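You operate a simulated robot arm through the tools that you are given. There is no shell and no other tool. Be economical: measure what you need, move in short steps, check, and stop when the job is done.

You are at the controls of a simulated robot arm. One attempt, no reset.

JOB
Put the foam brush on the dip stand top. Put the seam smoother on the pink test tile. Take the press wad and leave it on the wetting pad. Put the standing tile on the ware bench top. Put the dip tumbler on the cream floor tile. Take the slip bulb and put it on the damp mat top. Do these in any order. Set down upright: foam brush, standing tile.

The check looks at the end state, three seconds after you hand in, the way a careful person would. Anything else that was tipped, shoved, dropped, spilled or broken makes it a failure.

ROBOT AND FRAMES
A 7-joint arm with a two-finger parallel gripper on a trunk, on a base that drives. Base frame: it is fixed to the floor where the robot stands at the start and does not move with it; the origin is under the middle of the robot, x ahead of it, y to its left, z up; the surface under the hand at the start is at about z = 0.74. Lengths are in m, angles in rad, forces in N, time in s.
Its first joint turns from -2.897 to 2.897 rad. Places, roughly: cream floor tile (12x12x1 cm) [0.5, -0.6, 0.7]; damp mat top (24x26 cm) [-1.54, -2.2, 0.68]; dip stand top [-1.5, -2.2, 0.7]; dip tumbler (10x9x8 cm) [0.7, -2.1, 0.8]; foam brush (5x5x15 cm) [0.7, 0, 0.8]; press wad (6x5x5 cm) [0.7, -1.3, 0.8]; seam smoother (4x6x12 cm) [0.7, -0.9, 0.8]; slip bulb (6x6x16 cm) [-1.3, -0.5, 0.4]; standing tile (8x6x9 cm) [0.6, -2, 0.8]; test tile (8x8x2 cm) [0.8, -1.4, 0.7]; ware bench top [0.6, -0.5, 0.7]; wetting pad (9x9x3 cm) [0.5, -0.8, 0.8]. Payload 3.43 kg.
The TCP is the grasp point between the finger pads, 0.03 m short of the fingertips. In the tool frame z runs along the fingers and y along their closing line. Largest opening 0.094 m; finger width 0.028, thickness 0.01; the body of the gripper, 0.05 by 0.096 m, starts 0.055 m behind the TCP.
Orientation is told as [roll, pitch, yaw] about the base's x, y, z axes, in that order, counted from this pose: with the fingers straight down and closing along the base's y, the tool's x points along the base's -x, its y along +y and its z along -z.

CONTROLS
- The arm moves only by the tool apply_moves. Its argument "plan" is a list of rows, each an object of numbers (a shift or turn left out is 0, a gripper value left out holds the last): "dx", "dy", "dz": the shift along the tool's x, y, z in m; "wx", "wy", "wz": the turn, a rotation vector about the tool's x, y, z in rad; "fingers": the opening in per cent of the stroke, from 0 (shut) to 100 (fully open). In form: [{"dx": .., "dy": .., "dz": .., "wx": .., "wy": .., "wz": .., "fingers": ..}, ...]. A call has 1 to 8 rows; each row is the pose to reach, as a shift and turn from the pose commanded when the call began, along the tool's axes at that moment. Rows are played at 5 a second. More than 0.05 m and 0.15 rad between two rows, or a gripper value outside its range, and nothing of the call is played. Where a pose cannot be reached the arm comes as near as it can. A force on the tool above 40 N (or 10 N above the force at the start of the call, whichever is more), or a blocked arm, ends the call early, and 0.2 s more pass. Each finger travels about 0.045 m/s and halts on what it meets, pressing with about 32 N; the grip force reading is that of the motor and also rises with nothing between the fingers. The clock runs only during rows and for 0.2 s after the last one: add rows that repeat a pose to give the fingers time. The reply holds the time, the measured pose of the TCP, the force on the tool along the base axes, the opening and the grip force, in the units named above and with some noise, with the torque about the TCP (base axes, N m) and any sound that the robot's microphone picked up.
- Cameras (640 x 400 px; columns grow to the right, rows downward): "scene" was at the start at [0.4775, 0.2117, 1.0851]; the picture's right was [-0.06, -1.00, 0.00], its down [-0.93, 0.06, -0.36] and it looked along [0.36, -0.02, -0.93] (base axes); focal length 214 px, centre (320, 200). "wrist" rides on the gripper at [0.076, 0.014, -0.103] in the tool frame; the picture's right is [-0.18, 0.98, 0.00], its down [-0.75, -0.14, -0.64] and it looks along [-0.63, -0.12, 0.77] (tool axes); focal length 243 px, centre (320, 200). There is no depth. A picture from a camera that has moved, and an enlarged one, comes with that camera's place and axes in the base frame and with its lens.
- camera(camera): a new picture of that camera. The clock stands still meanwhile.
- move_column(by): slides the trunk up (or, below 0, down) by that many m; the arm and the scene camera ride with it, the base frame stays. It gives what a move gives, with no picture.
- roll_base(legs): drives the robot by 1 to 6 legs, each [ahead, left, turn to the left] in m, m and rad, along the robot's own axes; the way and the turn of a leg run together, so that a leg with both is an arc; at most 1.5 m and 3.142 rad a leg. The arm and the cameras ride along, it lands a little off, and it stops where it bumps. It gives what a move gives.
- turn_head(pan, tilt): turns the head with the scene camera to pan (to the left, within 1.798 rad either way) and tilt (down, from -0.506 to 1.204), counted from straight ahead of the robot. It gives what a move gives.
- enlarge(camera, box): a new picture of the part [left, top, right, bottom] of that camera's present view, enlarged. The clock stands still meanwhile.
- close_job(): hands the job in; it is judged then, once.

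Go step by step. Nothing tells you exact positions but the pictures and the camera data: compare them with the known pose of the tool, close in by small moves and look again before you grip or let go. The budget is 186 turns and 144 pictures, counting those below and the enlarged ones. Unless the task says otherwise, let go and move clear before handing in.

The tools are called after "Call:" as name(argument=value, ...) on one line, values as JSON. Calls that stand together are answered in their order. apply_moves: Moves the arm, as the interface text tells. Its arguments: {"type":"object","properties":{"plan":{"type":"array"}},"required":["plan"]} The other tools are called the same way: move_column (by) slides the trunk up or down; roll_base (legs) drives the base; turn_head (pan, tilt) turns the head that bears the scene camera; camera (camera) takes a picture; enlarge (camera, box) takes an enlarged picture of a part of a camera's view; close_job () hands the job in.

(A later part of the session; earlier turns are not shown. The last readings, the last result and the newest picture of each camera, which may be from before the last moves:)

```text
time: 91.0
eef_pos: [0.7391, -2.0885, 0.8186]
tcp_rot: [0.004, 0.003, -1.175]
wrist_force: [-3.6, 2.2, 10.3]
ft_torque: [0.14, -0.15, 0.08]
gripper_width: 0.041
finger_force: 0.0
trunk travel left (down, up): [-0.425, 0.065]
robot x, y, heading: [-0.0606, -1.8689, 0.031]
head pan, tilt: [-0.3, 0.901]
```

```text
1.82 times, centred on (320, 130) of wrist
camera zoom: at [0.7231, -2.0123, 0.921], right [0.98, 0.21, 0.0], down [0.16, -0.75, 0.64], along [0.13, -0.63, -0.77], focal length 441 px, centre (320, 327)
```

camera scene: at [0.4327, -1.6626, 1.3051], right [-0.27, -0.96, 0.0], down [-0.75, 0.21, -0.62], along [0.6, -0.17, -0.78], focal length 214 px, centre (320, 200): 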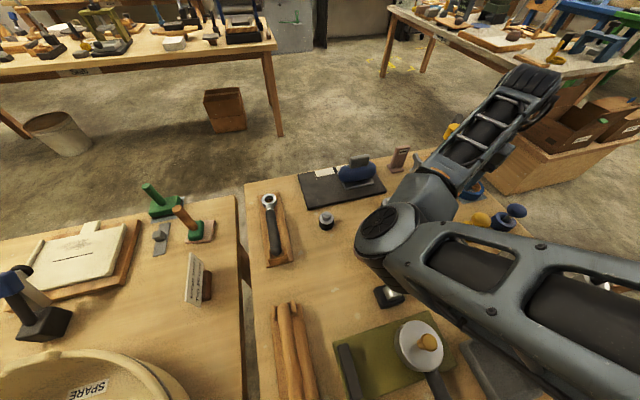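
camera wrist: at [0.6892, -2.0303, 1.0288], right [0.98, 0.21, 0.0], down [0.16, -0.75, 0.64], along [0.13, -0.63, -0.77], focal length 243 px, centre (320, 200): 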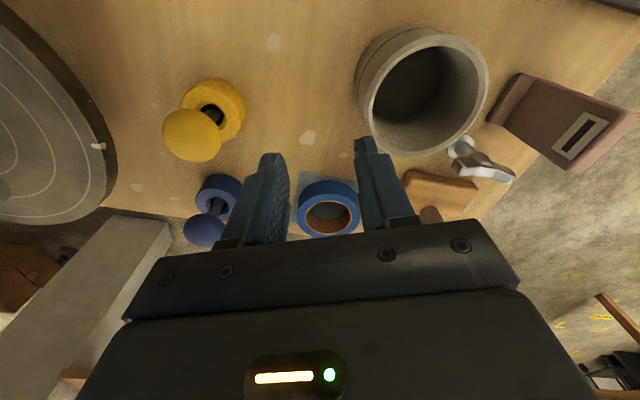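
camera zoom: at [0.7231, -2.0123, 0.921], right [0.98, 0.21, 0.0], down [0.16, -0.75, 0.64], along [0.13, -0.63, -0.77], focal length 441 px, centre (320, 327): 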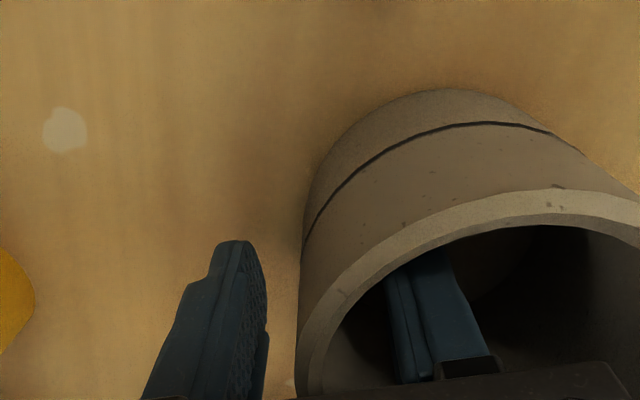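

Light contact with the rim under the palm. Back up 12 mm and close gently on the wall.

Call:
apply_moves(plan=[{"dz": -0.012}, {"dz": -0.012, "fingers": 20}, {"dz": -0.012, "fingers": 0}, {"dz": -0.012, "fingers": 0}, {"dz": -0.012, "fingers": 0}, {"dz": -0.012, "fingers": 0}])

Call:
enlarge(camera="wrist", box=[180, 20, 460, 240])

```text
time: 92.3
eef_pos: [0.736, -2.0876, 0.8292]
tcp_rot: [0.002, 0.003, -1.178]
wrist_force: [-0.5, 0.0, 0.9]
ft_torque: [0.01, 0.0, -0.04]
gripper_width: 0.0101
finger_force: 31.7
trunk travel left (down, up): [-0.425, 0.065]
robot x, y, heading: [-0.0558, -1.872, 0.028]
head pan, tilt: [-0.3, 0.901]
```

```text
1.82 times, centred on (320, 130) of wrist
camera zoom: at [0.7218, -2.0115, 0.9315], right [0.98, 0.21, 0.0], down [0.16, -0.75, 0.64], along [0.13, -0.63, -0.77], focal length 441 px, centre (320, 327)
```

zoom: 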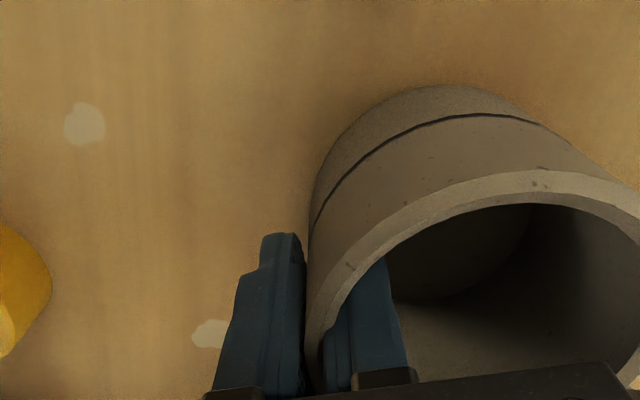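

Gripped. Lift and check.

Call:
apply_moves(plan=[{"dz": -0.03}, {"dz": -0.08}, {"dz": -0.13}, {"dz": -0.18}, {"dz": -0.23}])

Call:
camera(camera="wrist")

Call:
camera(camera="scene")

```text
time: 93.5
eef_pos: [0.7395, -2.0887, 1.0579]
tcp_rot: [0.002, 0.003, -1.176]
wrist_force: [0.1, -0.3, -2.3]
ft_torque: [-0.02, 0.05, 0.0]
gripper_width: 0.0101
finger_force: 31.9
trunk travel left (down, up): [-0.425, 0.065]
robot x, y, heading: [-0.0544, -1.872, 0.027]
head pan, tilt: [-0.3, 0.901]
```

```text
66 pictures are left
camera wrist: at [0.7246, -2.0128, 1.1614], right [0.98, 0.21, 0.0], down [0.16, -0.75, 0.64], along [0.13, -0.62, -0.77], focal length 243 px, centre (320, 200)
```

wrist: 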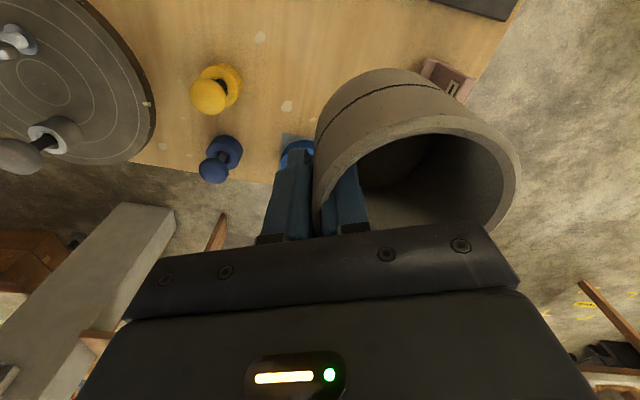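

```text
65 pictures are left
camera scene: at [0.4331, -1.6627, 1.3047], right [-0.27, -0.96, 0.0], down [-0.76, 0.21, -0.62], along [0.6, -0.17, -0.78], focal length 214 px, centre (320, 200)
```

scene: 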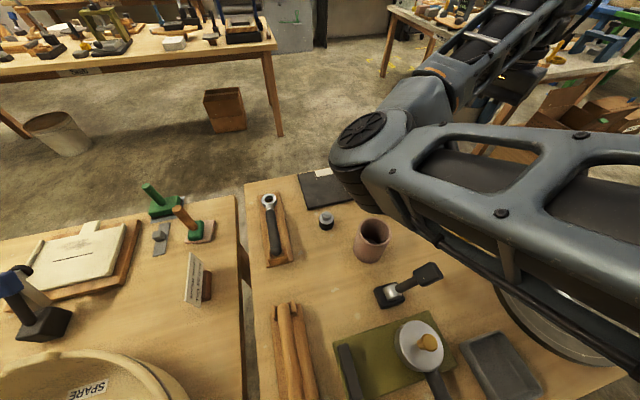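

Held. Drive back to the ware bench with the tumbler.

Call:
roll_base(legs=[[-0.2, 0, -0.027], [0, 0.8, 0], [0, 0.7, 0]])

Call:
turn_head(pan=-0.2, tilt=1.0)

Call:
camera(camera="scene")

Call:
camera(camera="wrist")

```text
time: 102.4
eef_pos: [0.5438, -0.6416, 1.0576]
tcp_rot: [0.002, 0.003, -1.214]
wrist_force: [0.3, 0.6, -2.1]
ft_torque: [0.0, 0.1, 0.01]
gripper_width: 0.0102
finger_force: 32.3
trunk travel left (down, up): [-0.425, 0.065]
robot x, y, heading: [-0.2434, -0.3921, -0.011]
head pan, tilt: [-0.3, 0.901]
```

```text
time: 103.0
eef_pos: [0.542, -0.6415, 1.0582]
tcp_rot: [0.002, 0.004, -1.213]
wrist_force: [0.6, -0.2, -1.8]
ft_torque: [-0.04, 0.09, 0.05]
gripper_width: 0.0105
finger_force: 31.7
trunk travel left (down, up): [-0.425, 0.065]
robot x, y, heading: [-0.244, -0.3896, -0.01]
head pan, tilt: [-0.201, 1.0]
```

```text
64 pictures are left
camera scene: at [0.2487, -0.1957, 1.2977], right [-0.21, -0.98, 0.0], down [-0.82, 0.18, -0.54], along [0.53, -0.11, -0.84], focal length 214 px, centre (320, 200)
```

scene: 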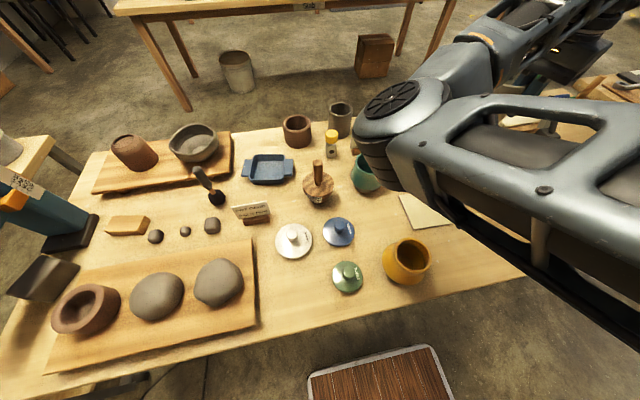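

```text
63 pictures are left
camera wrist: at [0.5306, -0.5651, 1.1612], right [0.99, 0.17, 0.0], down [0.13, -0.76, 0.64], along [0.11, -0.63, -0.77], focal length 243 px, centre (320, 200)
```

wrist: 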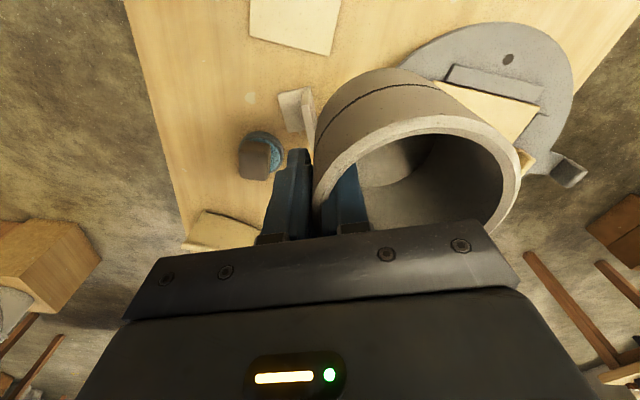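

Cream tile centre ≈ (0.495,-0.566). Move the tumbler over it and lower to hover.

Call:
apply_moves(plan=[{"dx": 0.029, "dy": -0.0195}, {"dx": 0.058, "dy": -0.039}, {"dx": 0.087, "dy": -0.0587}, {"dx": 0.087, "dy": -0.0587, "dz": 0.05}, {"dx": 0.087, "dy": -0.0587, "dz": 0.1}, {"dx": 0.087, "dy": -0.0587, "dz": 0.14}, {"dx": 0.087, "dy": -0.0587, "dz": 0.17}])

Call:
camera(camera="wrist")

Call:
camera(camera="scene")

```text
time: 104.7
eef_pos: [0.4565, -0.5817, 0.8914]
tcp_rot: [0.003, 0.006, -1.215]
wrist_force: [0.1, 0.2, -2.4]
ft_torque: [-0.06, 0.05, 0.01]
gripper_width: 0.01
finger_force: 32.3
trunk travel left (down, up): [-0.425, 0.065]
robot x, y, heading: [-0.246, -0.3911, -0.009]
head pan, tilt: [-0.201, 1.0]
```

```text
62 pictures are left
camera wrist: at [0.4445, -0.5056, 0.9935], right [0.99, 0.17, 0.0], down [0.13, -0.76, 0.64], along [0.11, -0.63, -0.77], focal length 243 px, centre (320, 200)
```

wrist: 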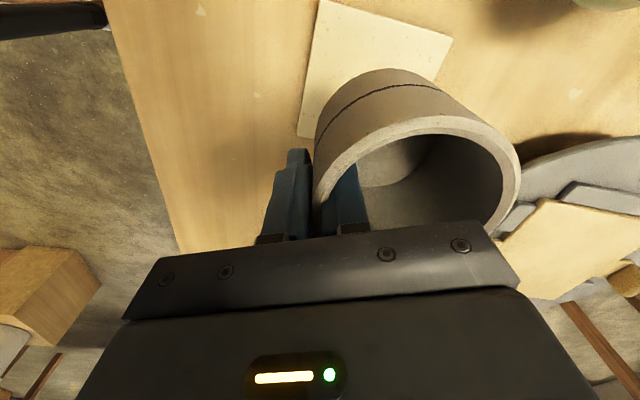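

```text
61 pictures are left
camera scene: at [0.2486, -0.1955, 1.2978], right [-0.21, -0.98, 0.0], down [-0.82, 0.18, -0.54], along [0.53, -0.11, -0.84], focal length 214 px, centre (320, 200)
```

scene: 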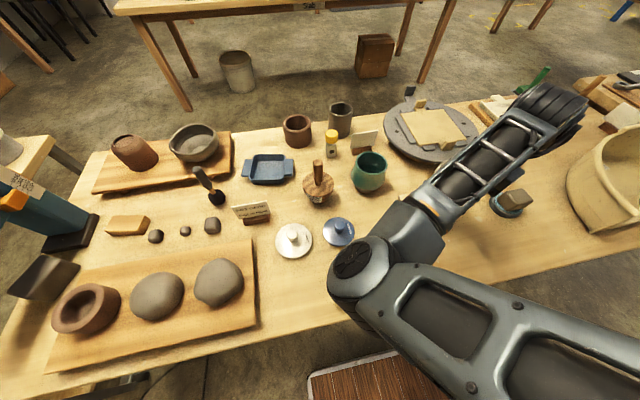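

Shift 10 mm toward +y and lower to just above the tile.

Call:
apply_moves(plan=[{"dx": 0.011}, {"dx": 0.011, "dz": 0.03}])

Call:
camera(camera="wrist")

```text
time: 105.2
eef_pos: [0.4539, -0.5709, 0.8596]
tcp_rot: [0.003, 0.005, -1.215]
wrist_force: [1.0, -0.2, -1.3]
ft_torque: [-0.02, 0.04, -0.01]
gripper_width: 0.0099
finger_force: 32.4
trunk travel left (down, up): [-0.425, 0.065]
robot x, y, heading: [-0.2403, -0.3907, -0.011]
head pan, tilt: [-0.201, 1.0]
```

```text
60 pictures are left
camera wrist: at [0.4406, -0.4948, 0.9613], right [0.99, 0.17, 0.0], down [0.13, -0.76, 0.64], along [0.11, -0.63, -0.77], focal length 243 px, centre (320, 200)
```

wrist: 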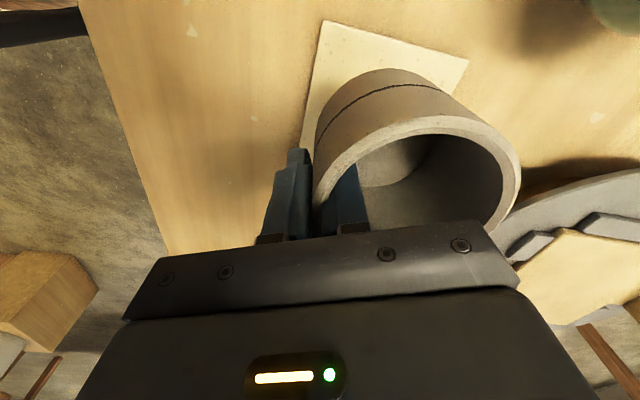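

Centred. Lower to contact in small steps.

Call:
apply_moves(plan=[{"dz": 0.008}, {"dz": 0.013}, {"dz": 0.016}, {"dz": 0.019}])

```text
time: 106.2
eef_pos: [0.4529, -0.5699, 0.8399]
tcp_rot: [0.002, 0.002, -1.215]
wrist_force: [0.4, 0.1, -2.4]
ft_torque: [-0.02, 0.04, 0.0]
gripper_width: 0.0099
finger_force: 32.2
trunk travel left (down, up): [-0.425, 0.065]
robot x, y, heading: [-0.2465, -0.3907, -0.013]
head pan, tilt: [-0.201, 1.0]
```

Call:
apply_moves(plan=[{"dz": 0.002}, {"dz": 0.004}, {"dz": 0.005}])

```text
time: 107.0
eef_pos: [0.4535, -0.5699, 0.8343]
tcp_rot: [0.002, 0.003, -1.216]
wrist_force: [-0.2, 0.2, -2.2]
ft_torque: [-0.02, 0.09, 0.0]
gripper_width: 0.0099
finger_force: 32.0
trunk travel left (down, up): [-0.425, 0.065]
robot x, y, heading: [-0.2434, -0.3916, -0.014]
head pan, tilt: [-0.201, 1.0]
```

Call:
apply_moves(plan=[{"dz": 0.002}, {"dz": 0.003}, {"dz": 0.004}])

Call:
camera(camera="wrist")

```text
time: 107.8
eef_pos: [0.453, -0.5688, 0.8302]
tcp_rot: [0.003, 0.001, -1.215]
wrist_force: [-0.1, -0.5, -2.5]
ft_torque: [-0.01, 0.09, -0.02]
gripper_width: 0.0103
finger_force: 31.8
trunk travel left (down, up): [-0.425, 0.065]
robot x, y, heading: [-0.2442, -0.3922, -0.008]
head pan, tilt: [-0.201, 1.0]
```

```text
59 pictures are left
camera wrist: at [0.4417, -0.4931, 0.934], right [0.99, 0.17, 0.0], down [0.13, -0.76, 0.64], along [0.11, -0.63, -0.77], focal length 243 px, centre (320, 200)
```

wrist: 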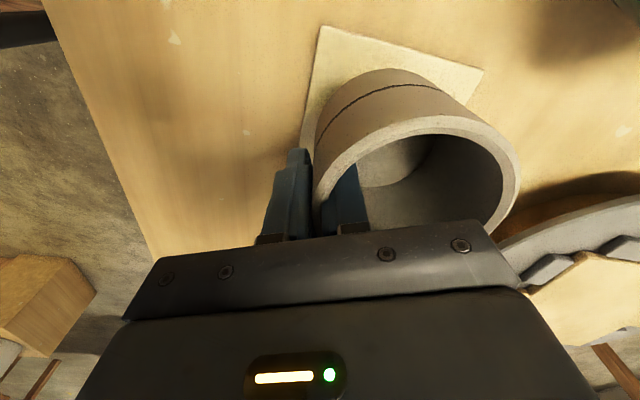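

Call:
apply_moves(plan=[{"dz": 0.002}, {"dz": 0.004}, {"dz": 0.006}])

```text
time: 108.7
eef_pos: [0.454, -0.5693, 0.8247]
tcp_rot: [0.001, 0.002, -1.215]
wrist_force: [0.1, 0.2, -2.0]
ft_torque: [-0.01, 0.07, -0.02]
gripper_width: 0.0102
finger_force: 32.2
trunk travel left (down, up): [-0.425, 0.065]
robot x, y, heading: [-0.2446, -0.391, -0.009]
head pan, tilt: [-0.201, 1.0]
```

Call:
apply_moves(plan=[{"dz": 0.002}, {"dz": 0.004}, {"dz": 0.006}])

Call:
enlarge(camera="wrist", box=[280, 20, 500, 170])

```text
time: 109.5
eef_pos: [0.4548, -0.5692, 0.818]
tcp_rot: [0.002, 0.006, -1.215]
wrist_force: [-0.1, -1.0, -2.4]
ft_torque: [0.0, 0.08, -0.02]
gripper_width: 0.0099
finger_force: 32.2
trunk travel left (down, up): [-0.425, 0.065]
robot x, y, heading: [-0.242, -0.392, -0.01]
head pan, tilt: [-0.201, 1.0]
```

```text
2.67 times, centred on (390, 95) of wrist
camera zoom: at [0.4419, -0.4929, 0.9213], right [0.99, 0.17, 0.0], down [0.13, -0.76, 0.64], along [0.11, -0.63, -0.77], focal length 647 px, centre (133, 480)
```

zoom: 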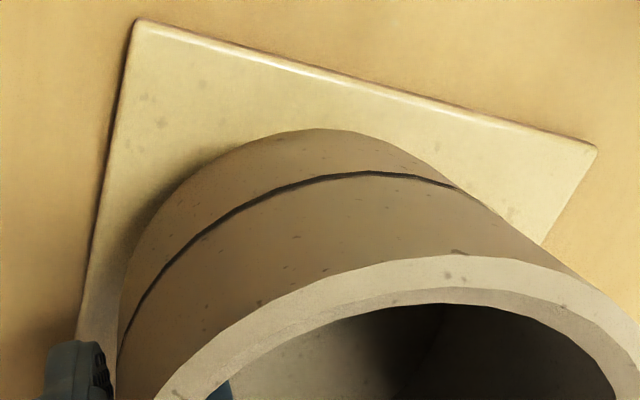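

Call:
apply_moves(plan=[{"dz": 0.002}, {"dz": 0.004}, {"dz": 0.006}])

```text
time: 110.2
eef_pos: [0.4525, -0.569, 0.8117]
tcp_rot: [0.001, 0.003, -1.216]
wrist_force: [0.2, -0.8, -2.0]
ft_torque: [0.0, 0.09, 0.02]
gripper_width: 0.0101
finger_force: 31.7
trunk travel left (down, up): [-0.425, 0.065]
robot x, y, heading: [-0.2434, -0.3883, -0.012]
head pan, tilt: [-0.201, 1.0]
```

Call:
apply_moves(plan=[{"dz": 0.002}, {"dz": 0.004}, {"dz": 0.006}])

Call:
enlarge(camera="wrist", box=[260, 20, 480, 170])

```text
time: 111.0
eef_pos: [0.4541, -0.569, 0.8056]
tcp_rot: [0.002, 0.002, -1.215]
wrist_force: [0.4, -0.4, -2.3]
ft_torque: [-0.04, 0.06, -0.03]
gripper_width: 0.01
finger_force: 32.3
trunk travel left (down, up): [-0.425, 0.065]
robot x, y, heading: [-0.241, -0.3908, -0.005]
head pan, tilt: [-0.201, 1.0]
```

```text
2.67 times, centred on (370, 95) of wrist
camera zoom: at [0.4416, -0.4929, 0.9096], right [0.99, 0.17, 0.0], down [0.13, -0.76, 0.64], along [0.11, -0.63, -0.77], focal length 647 px, centre (187, 480)
```

zoom: 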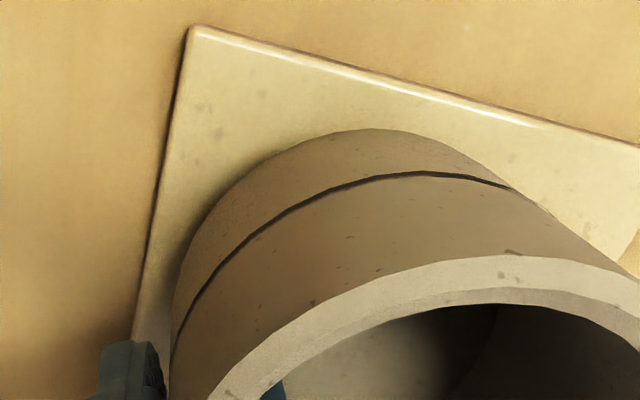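

Call:
apply_moves(plan=[{"dz": 0.002}, {"dz": 0.004}, {"dz": 0.006}])

```text
time: 111.8
eef_pos: [0.4541, -0.5688, 0.8]
tcp_rot: [0.001, 0.003, -1.214]
wrist_force: [0.1, 0.6, -3.2]
ft_torque: [-0.06, 0.08, -0.03]
gripper_width: 0.0102
finger_force: 31.7
trunk travel left (down, up): [-0.425, 0.065]
robot x, y, heading: [-0.2427, -0.3952, -0.009]
head pan, tilt: [-0.201, 1.0]
```

Call:
apply_moves(plan=[{"dz": 0.002}, {"dz": 0.004}, {"dz": 0.006}])

Call:
enlarge(camera="wrist", box=[260, 20, 480, 170])

```text
time: 112.7
eef_pos: [0.4546, -0.5696, 0.7946]
tcp_rot: [0.001, 0.002, -1.217]
wrist_force: [-7.3, -0.9, 17.1]
ft_torque: [0.69, 0.06, 0.2]
gripper_width: 0.0101
finger_force: 32.0
trunk travel left (down, up): [-0.425, 0.065]
robot x, y, heading: [-0.2429, -0.394, -0.013]
head pan, tilt: [-0.201, 1.0]
```

```text
2.67 times, centred on (370, 95) of wrist
camera zoom: at [0.4419, -0.4935, 0.899], right [0.99, 0.17, 0.0], down [0.13, -0.76, 0.64], along [0.11, -0.63, -0.77], focal length 647 px, centre (187, 480)
```

zoom: 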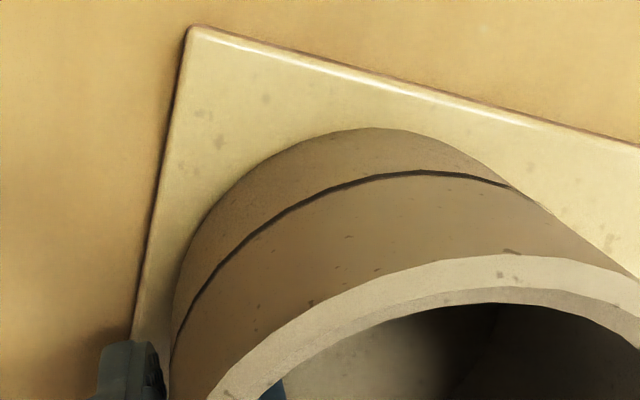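

Contact. Ease and release, then rise straight up.

Call:
apply_moves(plan=[{"dz": -0.002}, {"dz": -0.002, "fingers": 35}, {"dz": -0.002, "fingers": 35}, {"dz": -0.002, "fingers": 35}, {"dz": -0.05}, {"dz": -0.1}, {"dz": -0.15}, {"dz": -0.2}])

Call:
camera(camera="wrist")

Call:
camera(camera="scene")

```text
time: 114.5
eef_pos: [0.4536, -0.5698, 0.9964]
tcp_rot: [0.001, 0.003, -1.216]
wrist_force: [-0.5, 0.2, 0.3]
ft_torque: [-0.02, -0.02, 0.0]
gripper_width: 0.0328
finger_force: 0.1
trunk travel left (down, up): [-0.425, 0.065]
robot x, y, heading: [-0.2438, -0.3922, -0.01]
head pan, tilt: [-0.201, 1.0]
```

```text
55 pictures are left
camera wrist: at [0.4424, -0.4936, 1.0986], right [0.99, 0.17, 0.0], down [0.13, -0.76, 0.64], along [0.11, -0.63, -0.77], focal length 243 px, centre (320, 200)
```

wrist: 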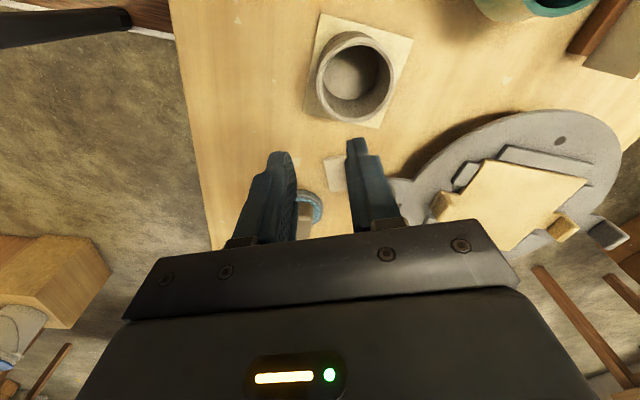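

```text
54 pictures are left
camera scene: at [0.2486, -0.1956, 1.2976], right [-0.21, -0.98, 0.0], down [-0.82, 0.18, -0.54], along [0.53, -0.11, -0.84], focal length 214 px, centre (320, 200)
```

scene: 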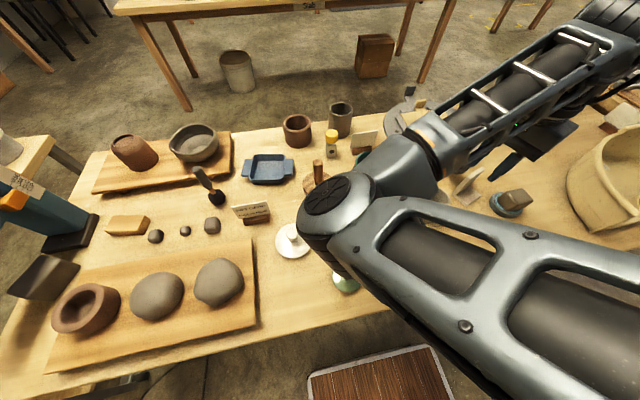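

Tumbler is centred on the cream tile. Quick zoom to verify the standing tile and wad, plus the foam brush.

Call:
enlarge(camera="scene", box=[430, 150, 550, 225])

Call:
enlarge(camera="scene", box=[160, 140, 290, 240])

```text
5.33 times, centred on (490, 188) of scene
camera zoom: at [0.2486, -0.1956, 1.2976], right [-0.21, -0.98, 0.0], down [-0.82, 0.18, -0.54], along [0.53, -0.11, -0.84], focal length 1144 px, centre (-587, 267)
```

zoom: 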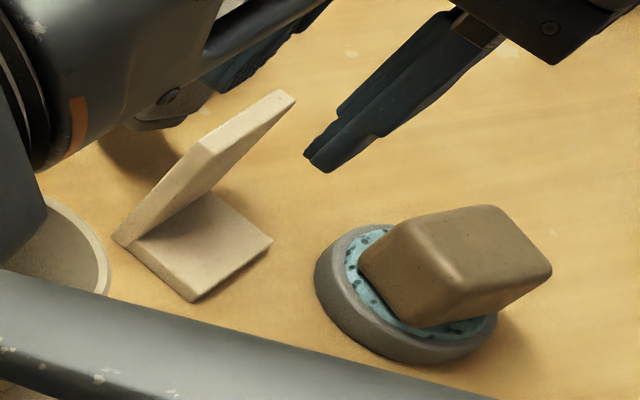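

```text
4.00 times, centred on (225, 190) of scene
camera zoom: at [0.2486, -0.1956, 1.2976], right [-0.21, -0.98, 0.0], down [-0.82, 0.18, -0.54], along [0.53, -0.11, -0.84], focal length 858 px, centre (700, 240)
```

zoom: 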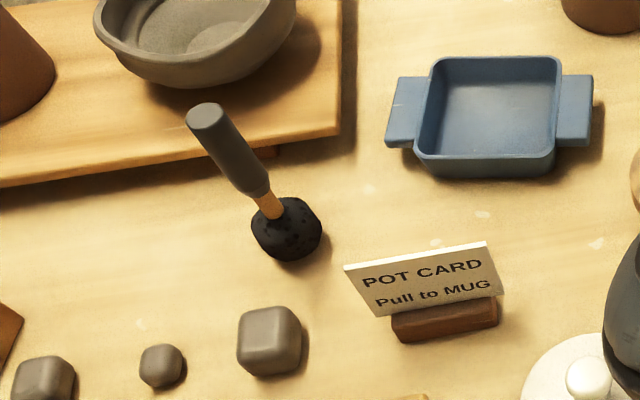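

Everything so far stands correctly. Foam brush is at (0.66, 0.034). Raise, un-yaw the wrist, drive left and turn so the brush lies right of centre.

Call:
apply_moves(plan=[{"dz": -0.05, "wz": -0.145}, {"dz": -0.1, "wz": -0.29}, {"dz": -0.1, "wz": -0.435}, {"dz": -0.1, "wz": -0.58}, {"dz": -0.1, "wz": -0.725}, {"dz": -0.1, "wz": -0.87}, {"dz": -0.1, "wz": -1.015}, {"dz": -0.1, "wz": -1.16}])

Call:
roll_base(legs=[[0, 0.39, 0], [0.18, 0, 0], [0, 0, 0.36]])

Call:
camera(camera="wrist")

Call:
camera(camera="scene")

```text
time: 116.2
eef_pos: [0.4533, -0.5701, 1.0946]
tcp_rot: [0.004, 0.002, -0.052]
wrist_force: [0.4, 0.2, -0.1]
ft_torque: [0.0, -0.03, 0.0]
gripper_width: 0.0328
finger_force: 0.2
trunk travel left (down, up): [-0.425, 0.065]
robot x, y, heading: [-0.2416, -0.394, -0.009]
head pan, tilt: [-0.201, 1.0]
```

```text
time: 120.9
eef_pos: [0.6536, 0.078, 1.0942]
tcp_rot: [0.003, 0.0, 0.303]
wrist_force: [-0.3, -0.4, -1.1]
ft_torque: [-0.02, 0.0, 0.02]
gripper_width: 0.033
finger_force: 0.0
trunk travel left (down, up): [-0.425, 0.065]
robot x, y, heading: [-0.0595, 0.0004, 0.35]
head pan, tilt: [-0.201, 1.0]
```

```text
51 pictures are left
camera wrist: at [0.5775, 0.0686, 1.1973], right [-0.12, 0.99, 0.0], down [0.76, 0.09, 0.64], along [0.64, 0.08, -0.77], focal length 243 px, centre (320, 200)
```

wrist: 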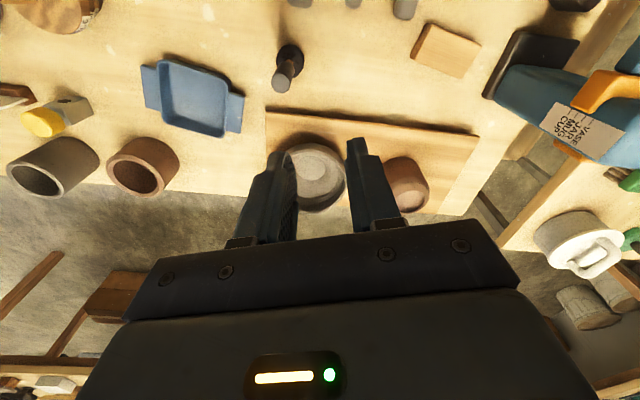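

```text
50 pictures are left
camera scene: at [0.33, 0.357, 1.2977], right [0.15, -0.99, 0.0], down [-0.83, -0.12, -0.54], along [0.53, 0.08, -0.84], focal length 214 px, centre (320, 200)
```

scene: 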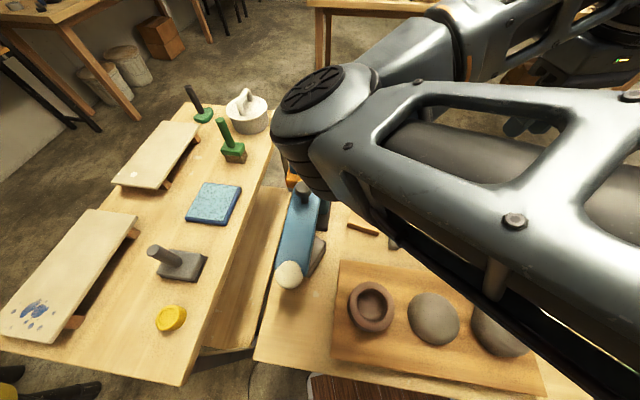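

Brush handle ≈ (0.658, 0.036). Move above it and look.

Call:
apply_moves(plan=[{"dx": 0.0063, "dy": -0.042, "fingers": 60}, {"dx": 0.0063, "dy": -0.042, "dz": 0.05}, {"dx": 0.0063, "dy": -0.042, "dz": 0.1}, {"dx": 0.0063, "dy": -0.042, "dz": 0.145}])

Call:
camera(camera="wrist")

Call:
camera(camera="scene")

```text
time: 121.9
eef_pos: [0.6598, 0.0377, 0.9491]
tcp_rot: [0.003, -0.001, 0.304]
wrist_force: [-0.1, -0.3, -0.1]
ft_torque: [0.02, -0.02, 0.0]
gripper_width: 0.0565
finger_force: 0.0
trunk travel left (down, up): [-0.425, 0.065]
robot x, y, heading: [-0.0618, 0.0042, 0.347]
head pan, tilt: [-0.201, 1.0]
```

```text
49 pictures are left
camera wrist: at [0.5834, 0.0284, 1.0517], right [-0.12, 0.99, 0.0], down [0.76, 0.09, 0.64], along [0.64, 0.08, -0.77], focal length 243 px, centre (320, 200)
```

wrist: 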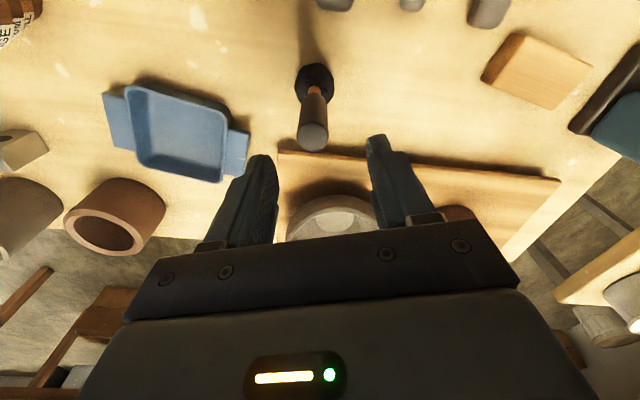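

```text
48 pictures are left
camera scene: at [0.33, 0.357, 1.2979], right [0.15, -0.99, 0.0], down [-0.83, -0.12, -0.54], along [0.53, 0.08, -0.84], focal length 214 px, centre (320, 200)
```

scene: 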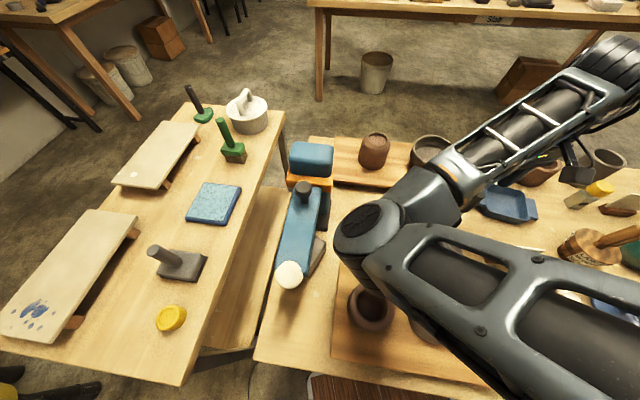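

Call:
apply_moves(plan=[{"dy": -0.005, "dz": 0.02}, {"dy": -0.005, "dz": 0.06}, {"dy": -0.005, "dz": 0.09}, {"dy": -0.005, "dz": 0.09, "fingers": 20}, {"dy": -0.005, "dz": 0.09, "fingers": 0}, {"dy": -0.005, "dz": 0.09, "fingers": 0}, {"dy": -0.005, "dz": 0.09, "fingers": 0}, {"dy": -0.005, "dz": 0.09, "fingers": 0}])

Call:
camera(camera="wrist")

```text
time: 123.7
eef_pos: [0.6609, 0.0339, 0.8612]
tcp_rot: [0.004, 0.0, 0.303]
wrist_force: [-0.3, -0.6, -0.4]
ft_torque: [-0.02, 0.0, 0.0]
gripper_width: 0.0232
finger_force: 32.0
trunk travel left (down, up): [-0.425, 0.065]
robot x, y, heading: [-0.0613, -0.0016, 0.345]
head pan, tilt: [-0.201, 1.0]
```

```text
47 pictures are left
camera wrist: at [0.5853, 0.0251, 0.963], right [-0.12, 0.99, 0.0], down [0.76, 0.09, 0.64], along [0.64, 0.08, -0.77], focal length 243 px, centre (320, 200)
```

wrist: 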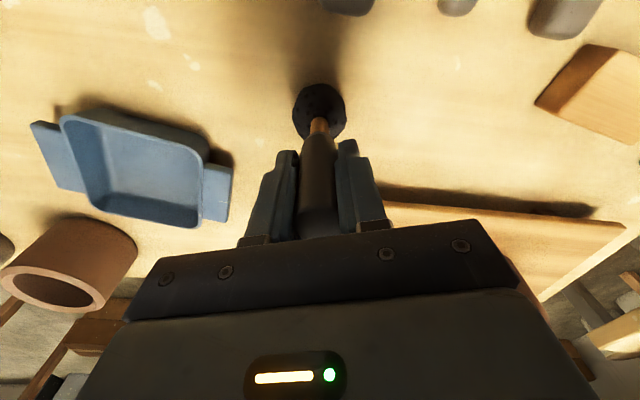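

Gripped. Lift, back off a bit, and look around to plan the path behind.

Call:
apply_moves(plan=[{"dz": -0.05}, {"dz": -0.1}, {"dz": -0.15}, {"dz": -0.2}, {"dz": -0.24}])

Call:
roll_base(legs=[[-0.3, 0, 0], [0, 0, -1.3]])

Call:
turn_head(pan=0.45, tilt=0.35)

Call:
camera(camera="scene")

Call:
turn_head(pan=-1.75, tilt=0.5)

Call:
camera(camera="scene")

```text
time: 124.9
eef_pos: [0.6622, 0.0292, 1.0972]
tcp_rot: [0.003, -0.001, 0.303]
wrist_force: [-0.5, 0.1, -1.5]
ft_torque: [0.0, 0.0, -0.01]
gripper_width: 0.0233
finger_force: 32.0
trunk travel left (down, up): [-0.425, 0.065]
robot x, y, heading: [-0.0583, 0.0008, 0.345]
head pan, tilt: [-0.201, 1.0]
```

```text
time: 130.2
eef_pos: [-0.1295, -0.7956, 1.0974]
tcp_rot: [0.003, 0.001, -1.0]
wrist_force: [-0.6, 0.1, -1.0]
ft_torque: [0.0, -0.01, 0.02]
gripper_width: 0.0232
finger_force: 32.1
trunk travel left (down, up): [-0.425, 0.065]
robot x, y, heading: [-0.3489, -0.1045, -0.956]
head pan, tilt: [-0.201, 1.0]
```

```text
time: 131.2
eef_pos: [-0.1281, -0.7946, 1.0963]
tcp_rot: [0.002, 0.0, -1.0]
wrist_force: [0.6, 0.0, -1.4]
ft_torque: [0.03, 0.03, 0.02]
gripper_width: 0.0235
finger_force: 32.2
trunk travel left (down, up): [-0.425, 0.065]
robot x, y, heading: [-0.3486, -0.1047, -0.955]
head pan, tilt: [0.45, 0.351]
```

```text
46 pictures are left
camera scene: at [0.1522, -0.3696, 1.3524], right [-0.48, -0.88, 0.0], down [-0.3, 0.17, -0.94], along [0.82, -0.45, -0.34], focal length 214 px, centre (320, 200)
```

scene: 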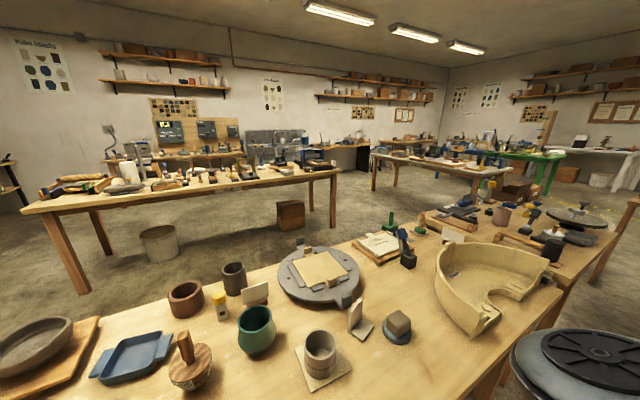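

```text
time: 133.3
eef_pos: [-0.1283, -0.7957, 1.0974]
tcp_rot: [0.006, 0.001, -1.001]
wrist_force: [0.1, -0.7, -1.8]
ft_torque: [-0.02, 0.01, -0.02]
gripper_width: 0.0234
finger_force: 31.8
trunk travel left (down, up): [-0.425, 0.065]
robot x, y, heading: [-0.349, -0.106, -0.954]
head pan, tilt: [-1.751, 0.499]
```

```text
45 pictures are left
camera scene: at [-0.0118, -0.363, 1.3388], right [-0.42, 0.91, 0.0], down [0.43, 0.2, -0.88], along [-0.8, -0.37, -0.48], focal length 214 px, centre (320, 200)
```

scene: 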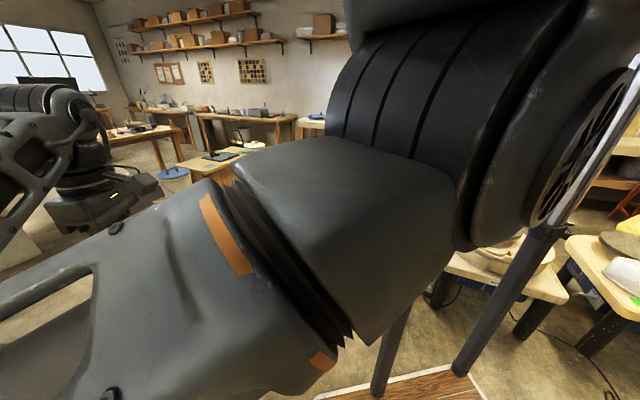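

The tiles, tumbler, wad and smoother all look right. Turn further right and look toward the stand area.

Call:
roll_base(legs=[[0, 0, -0.8]])

Call:
turn_head(pan=0.4, tilt=0.4)

Call:
camera(camera="scene")

Call:
camera(camera="wrist")

```text
time: 135.8
eef_pos: [-0.6904, -0.7441, 1.097]
tcp_rot: [0.002, 0.001, -1.796]
wrist_force: [0.0, 0.2, -1.4]
ft_torque: [0.01, -0.03, 0.0]
gripper_width: 0.0233
finger_force: 31.9
trunk travel left (down, up): [-0.425, 0.065]
robot x, y, heading: [-0.3487, -0.102, -1.75]
head pan, tilt: [-1.751, 0.499]
```

```text
time: 137.8
eef_pos: [-0.6894, -0.744, 1.0973]
tcp_rot: [0.004, -0.001, -1.796]
wrist_force: [0.0, -0.3, -0.3]
ft_torque: [-0.04, 0.02, -0.02]
gripper_width: 0.0231
finger_force: 32.1
trunk travel left (down, up): [-0.425, 0.065]
robot x, y, heading: [-0.3516, -0.1026, -1.756]
head pan, tilt: [0.4, 0.4]
```

```text
44 pictures are left
camera scene: at [-0.1933, -0.6486, 1.3479], right [-0.98, -0.22, 0.0], down [-0.08, 0.38, -0.92], along [0.2, -0.9, -0.39], focal length 214 px, centre (320, 200)
```

scene: 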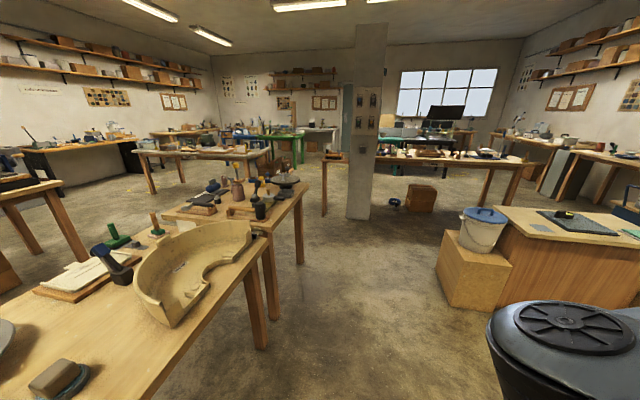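

```text
43 pictures are left
camera wrist: at [-0.6573, -0.6727, 1.2003], right [0.92, -0.4, 0.0], down [-0.31, -0.7, 0.64], along [-0.25, -0.59, -0.77], focal length 243 px, centre (320, 200)
```

wrist: 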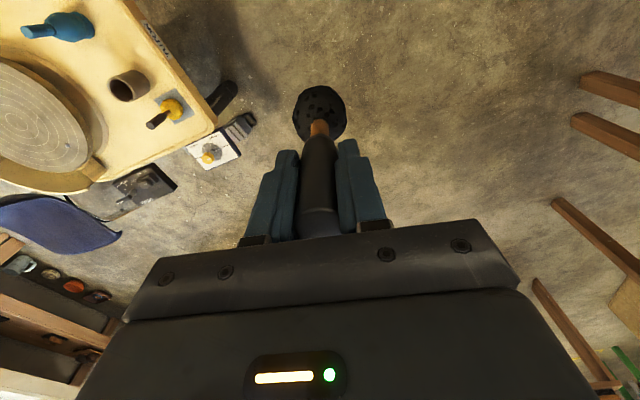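

The teal slip bulb lies on the low wheel stool at about (-1.30,-0.46), and the dip stand is the wooden cabinet with the mesh mat. Drive toward it.

Call:
roll_base(legs=[[1.15, 0, 0], [0, -0.25, 0]])

Call:
turn_head(pan=-0.35, tilt=0.7)

Call:
camera(camera="scene")

Call:
camera(camera="wrist")

```text
time: 145.1
eef_pos: [-1.1407, -1.8262, 1.097]
tcp_rot: [0.003, -0.001, -1.796]
wrist_force: [0.2, -0.2, -0.5]
ft_torque: [0.0, 0.0, 0.04]
gripper_width: 0.0231
finger_force: 32.2
trunk travel left (down, up): [-0.425, 0.065]
robot x, y, heading: [-0.8004, -1.1845, -1.754]
head pan, tilt: [0.4, 0.4]
```

```text
time: 146.2
eef_pos: [-1.141, -1.8266, 1.0977]
tcp_rot: [0.004, 0.001, -1.796]
wrist_force: [-0.4, -0.3, -1.4]
ft_torque: [0.02, -0.03, 0.01]
gripper_width: 0.0233
finger_force: 31.8
trunk travel left (down, up): [-0.425, 0.065]
robot x, y, heading: [-0.7987, -1.1853, -1.748]
head pan, tilt: [-0.351, 0.7]
```

```text
42 pictures are left
camera scene: at [-0.708, -1.7136, 1.3211], right [-0.86, 0.51, 0.0], down [0.33, 0.56, -0.77], along [-0.39, -0.66, -0.64], focal length 214 px, centre (320, 200)
```

scene: 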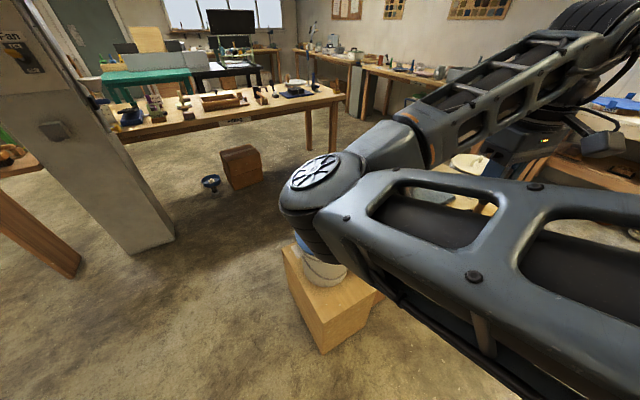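

```text
41 pictures are left
camera wrist: at [-1.1089, -1.7549, 1.2003], right [0.92, -0.4, 0.0], down [-0.31, -0.7, 0.64], along [-0.25, -0.59, -0.77], focal length 243 px, centre (320, 200)
```

wrist: 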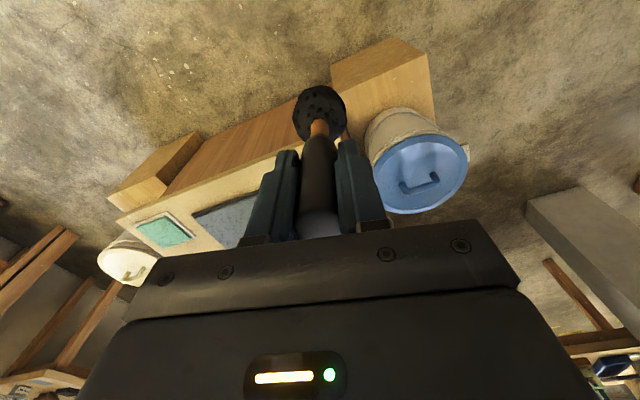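

Cabinet front edge is at y≈-2.0, spanning x≈-1.88 to -1.14, with the mat at its middle. Move closer, then view with the wrist.

Call:
roll_base(legs=[[0.22, -0.05, 0]])

Call:
camera(camera="wrist")

Call:
turn_head(pan=-0.6, tilt=1.1)

Call:
camera(camera="scene")

```text
time: 147.9
eef_pos: [-1.2283, -2.0396, 1.0969]
tcp_rot: [0.003, 0.0, -1.794]
wrist_force: [-0.1, 0.4, 0.0]
ft_torque: [-0.01, -0.01, 0.0]
gripper_width: 0.0231
finger_force: 31.8
trunk travel left (down, up): [-0.425, 0.065]
robot x, y, heading: [-0.8893, -1.4007, -1.75]
head pan, tilt: [-0.351, 0.7]
```

```text
40 pictures are left
camera wrist: at [-1.1975, -1.9676, 1.2004], right [0.92, -0.4, 0.0], down [-0.31, -0.7, 0.64], along [-0.25, -0.59, -0.77], focal length 243 px, centre (320, 200)
```

wrist: 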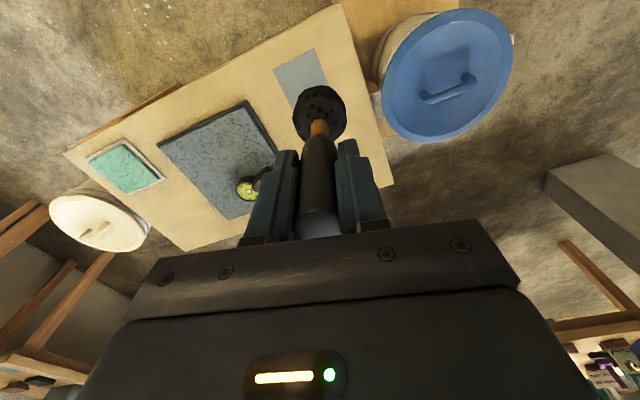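

```text
time: 148.8
eef_pos: [-1.2295, -2.0389, 1.098]
tcp_rot: [0.003, -0.001, -1.795]
wrist_force: [-0.2, -0.3, -0.9]
ft_torque: [0.0, 0.01, 0.05]
gripper_width: 0.0232
finger_force: 32.3
trunk travel left (down, up): [-0.425, 0.065]
robot x, y, heading: [-0.8875, -1.3974, -1.752]
head pan, tilt: [-0.6, 1.1]
```

```text
39 pictures are left
camera scene: at [-0.7982, -1.8971, 1.2912], right [-0.71, 0.7, 0.0], down [0.63, 0.63, -0.45], along [-0.32, -0.32, -0.89], focal length 214 px, centre (320, 200)
```

scene: 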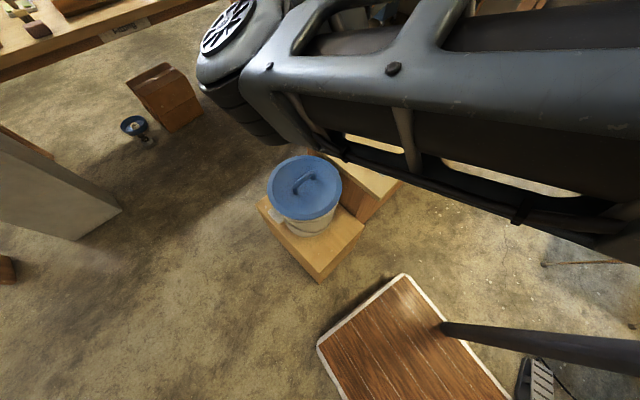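

The top right of the mat, near (-1.28,-2.25), looks bare. Move a little closer and check that spot.

Call:
roll_base(legs=[[0.11, 0, 0]])

Call:
camera(camera="wrist")

```text
time: 150.0
eef_pos: [-1.2483, -2.1488, 1.0986]
tcp_rot: [0.003, 0.001, -1.795]
wrist_force: [0.7, -0.1, -1.3]
ft_torque: [0.03, 0.0, 0.03]
gripper_width: 0.0234
finger_force: 31.5
trunk travel left (down, up): [-0.425, 0.065]
robot x, y, heading: [-0.91, -1.5091, -1.751]
head pan, tilt: [-0.6, 1.1]
```

```text
38 pictures are left
camera wrist: at [-1.2164, -2.0763, 1.2004], right [0.92, -0.4, 0.0], down [-0.31, -0.7, 0.64], along [-0.25, -0.59, -0.77], focal length 243 px, centre (320, 200)
```

wrist: 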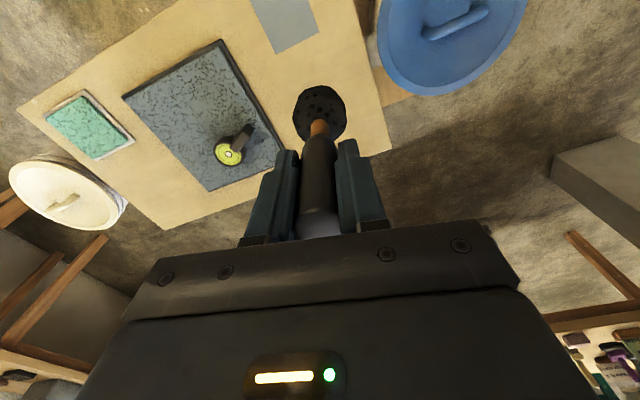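

Spot is clear. Move over it and lower partway.

Call:
apply_moves(plan=[{"dx": -0.044, "dy": -0.007}, {"dx": -0.088, "dy": -0.013}, {"dx": -0.088, "dy": -0.013, "dz": 0.05}, {"dx": -0.088, "dy": -0.013, "dz": 0.1}, {"dx": -0.088, "dy": -0.013, "dz": 0.15}, {"dx": -0.088, "dy": -0.013, "dz": 0.2}, {"dx": -0.088, "dy": -0.013, "dz": 0.25}])

Call:
camera(camera="wrist")

```text
time: 151.6
eef_pos: [-1.2773, -2.2312, 0.8463]
tcp_rot: [0.003, -0.002, -1.793]
wrist_force: [-0.6, -1.2, -0.4]
ft_torque: [0.0, 0.02, 0.03]
gripper_width: 0.023
finger_force: 31.8
trunk travel left (down, up): [-0.425, 0.065]
robot x, y, heading: [-0.9086, -1.5091, -1.748]
head pan, tilt: [-0.6, 1.1]
```

```text
37 pictures are left
camera wrist: at [-1.2457, -2.1591, 0.9496], right [0.92, -0.4, 0.0], down [-0.31, -0.7, 0.64], along [-0.25, -0.59, -0.77], focal length 243 px, centre (320, 200)
```

wrist: 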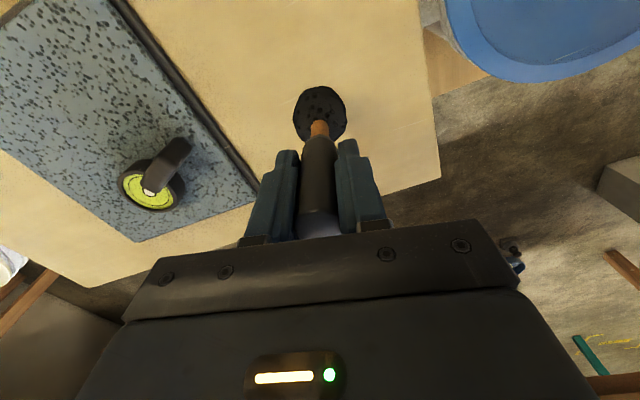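

Clear and well inside the bare area. Lower gradually to contact.

Call:
apply_moves(plan=[{"dz": 0.012}, {"dz": 0.02}, {"dz": 0.025}, {"dz": 0.029}, {"dz": 0.032}])

```text
time: 152.8
eef_pos: [-1.2783, -2.2319, 0.8151]
tcp_rot: [0.003, -0.002, -1.794]
wrist_force: [0.4, -0.4, -1.3]
ft_torque: [0.01, -0.01, 0.03]
gripper_width: 0.0231
finger_force: 31.9
trunk travel left (down, up): [-0.425, 0.065]
robot x, y, heading: [-0.9084, -1.5072, -1.744]
head pan, tilt: [-0.6, 1.1]
```

Call:
apply_moves(plan=[{"dz": 0.003}, {"dz": 0.006}, {"dz": 0.008}, {"dz": 0.01}])

Call:
enlarge(camera="wrist", box=[240, 50, 400, 150])

```text
time: 153.8
eef_pos: [-1.2788, -2.2307, 0.8054]
tcp_rot: [0.005, 0.0, -1.791]
wrist_force: [-0.6, 0.4, -0.7]
ft_torque: [-0.03, 0.02, -0.03]
gripper_width: 0.0231
finger_force: 32.0
trunk travel left (down, up): [-0.425, 0.065]
robot x, y, heading: [-0.9079, -1.5063, -1.752]
head pan, tilt: [-0.6, 1.1]
```

```text
4.00 times, centred on (320, 100) of wrist
camera zoom: at [-1.2473, -2.1596, 0.9085], right [0.92, -0.4, 0.0], down [-0.31, -0.7, 0.64], along [-0.25, -0.59, -0.77], focal length 970 px, centre (320, 600)
```

zoom: 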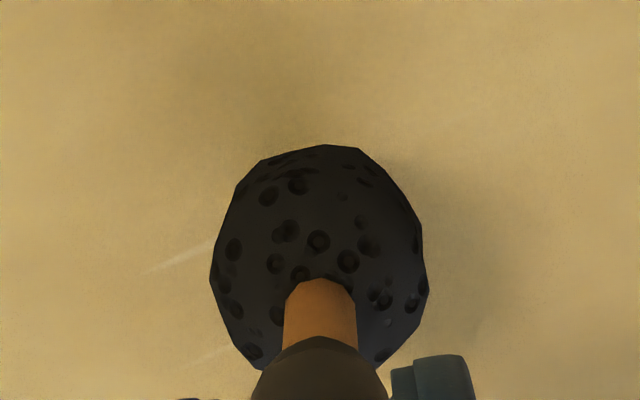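

Call:
apply_moves(plan=[{"dz": 0.002}, {"dz": 0.004}, {"dz": 0.006}, {"dz": 0.008}])

```text
time: 154.8
eef_pos: [-1.2803, -2.2299, 0.797]
tcp_rot: [0.004, -0.002, -1.793]
wrist_force: [-1.0, 0.1, -1.3]
ft_torque: [0.0, -0.01, -0.02]
gripper_width: 0.0233
finger_force: 31.9
trunk travel left (down, up): [-0.425, 0.065]
robot x, y, heading: [-0.9097, -1.5065, -1.752]
head pan, tilt: [-0.6, 1.1]
```

Call:
apply_moves(plan=[{"dz": 0.002}, {"dz": 0.004}, {"dz": 0.006}, {"dz": 0.007}])

Call:
enlarge(camera="wrist", box=[240, 50, 400, 150])

```text
time: 155.8
eef_pos: [-1.2789, -2.2303, 0.7909]
tcp_rot: [0.005, -0.001, -1.793]
wrist_force: [0.7, 0.0, -1.3]
ft_torque: [-0.02, 0.01, 0.0]
gripper_width: 0.0234
finger_force: 32.2
trunk travel left (down, up): [-0.425, 0.065]
robot x, y, heading: [-0.9076, -1.5071, -1.744]
head pan, tilt: [-0.6, 1.1]
```

```text
4.00 times, centred on (320, 100) of wrist
camera zoom: at [-1.2473, -2.1589, 0.8931], right [0.92, -0.4, 0.0], down [-0.31, -0.7, 0.64], along [-0.25, -0.59, -0.77], focal length 970 px, centre (320, 600)
```

zoom: 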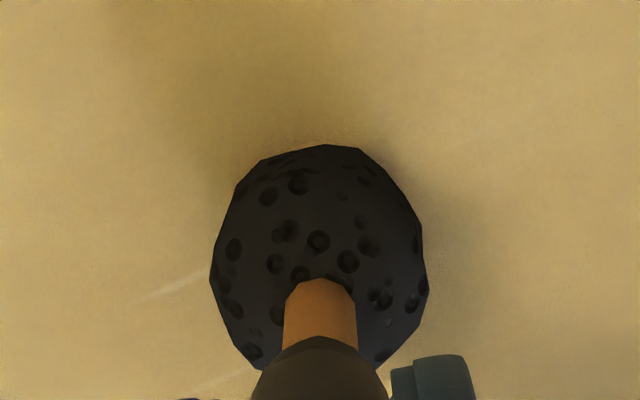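

Shadow closing in; continue.

Call:
apply_moves(plan=[{"dz": 0.002}, {"dz": 0.004}, {"dz": 0.006}, {"dz": 0.007}])

```text
time: 156.8
eef_pos: [-1.2793, -2.2324, 0.7855]
tcp_rot: [0.001, -0.003, -1.792]
wrist_force: [1.3, -1.8, 24.5]
ft_torque: [-0.13, 0.01, -0.01]
gripper_width: 0.0233
finger_force: 32.1
trunk travel left (down, up): [-0.425, 0.065]
robot x, y, heading: [-0.9104, -1.5094, -1.747]
head pan, tilt: [-0.6, 1.1]
```

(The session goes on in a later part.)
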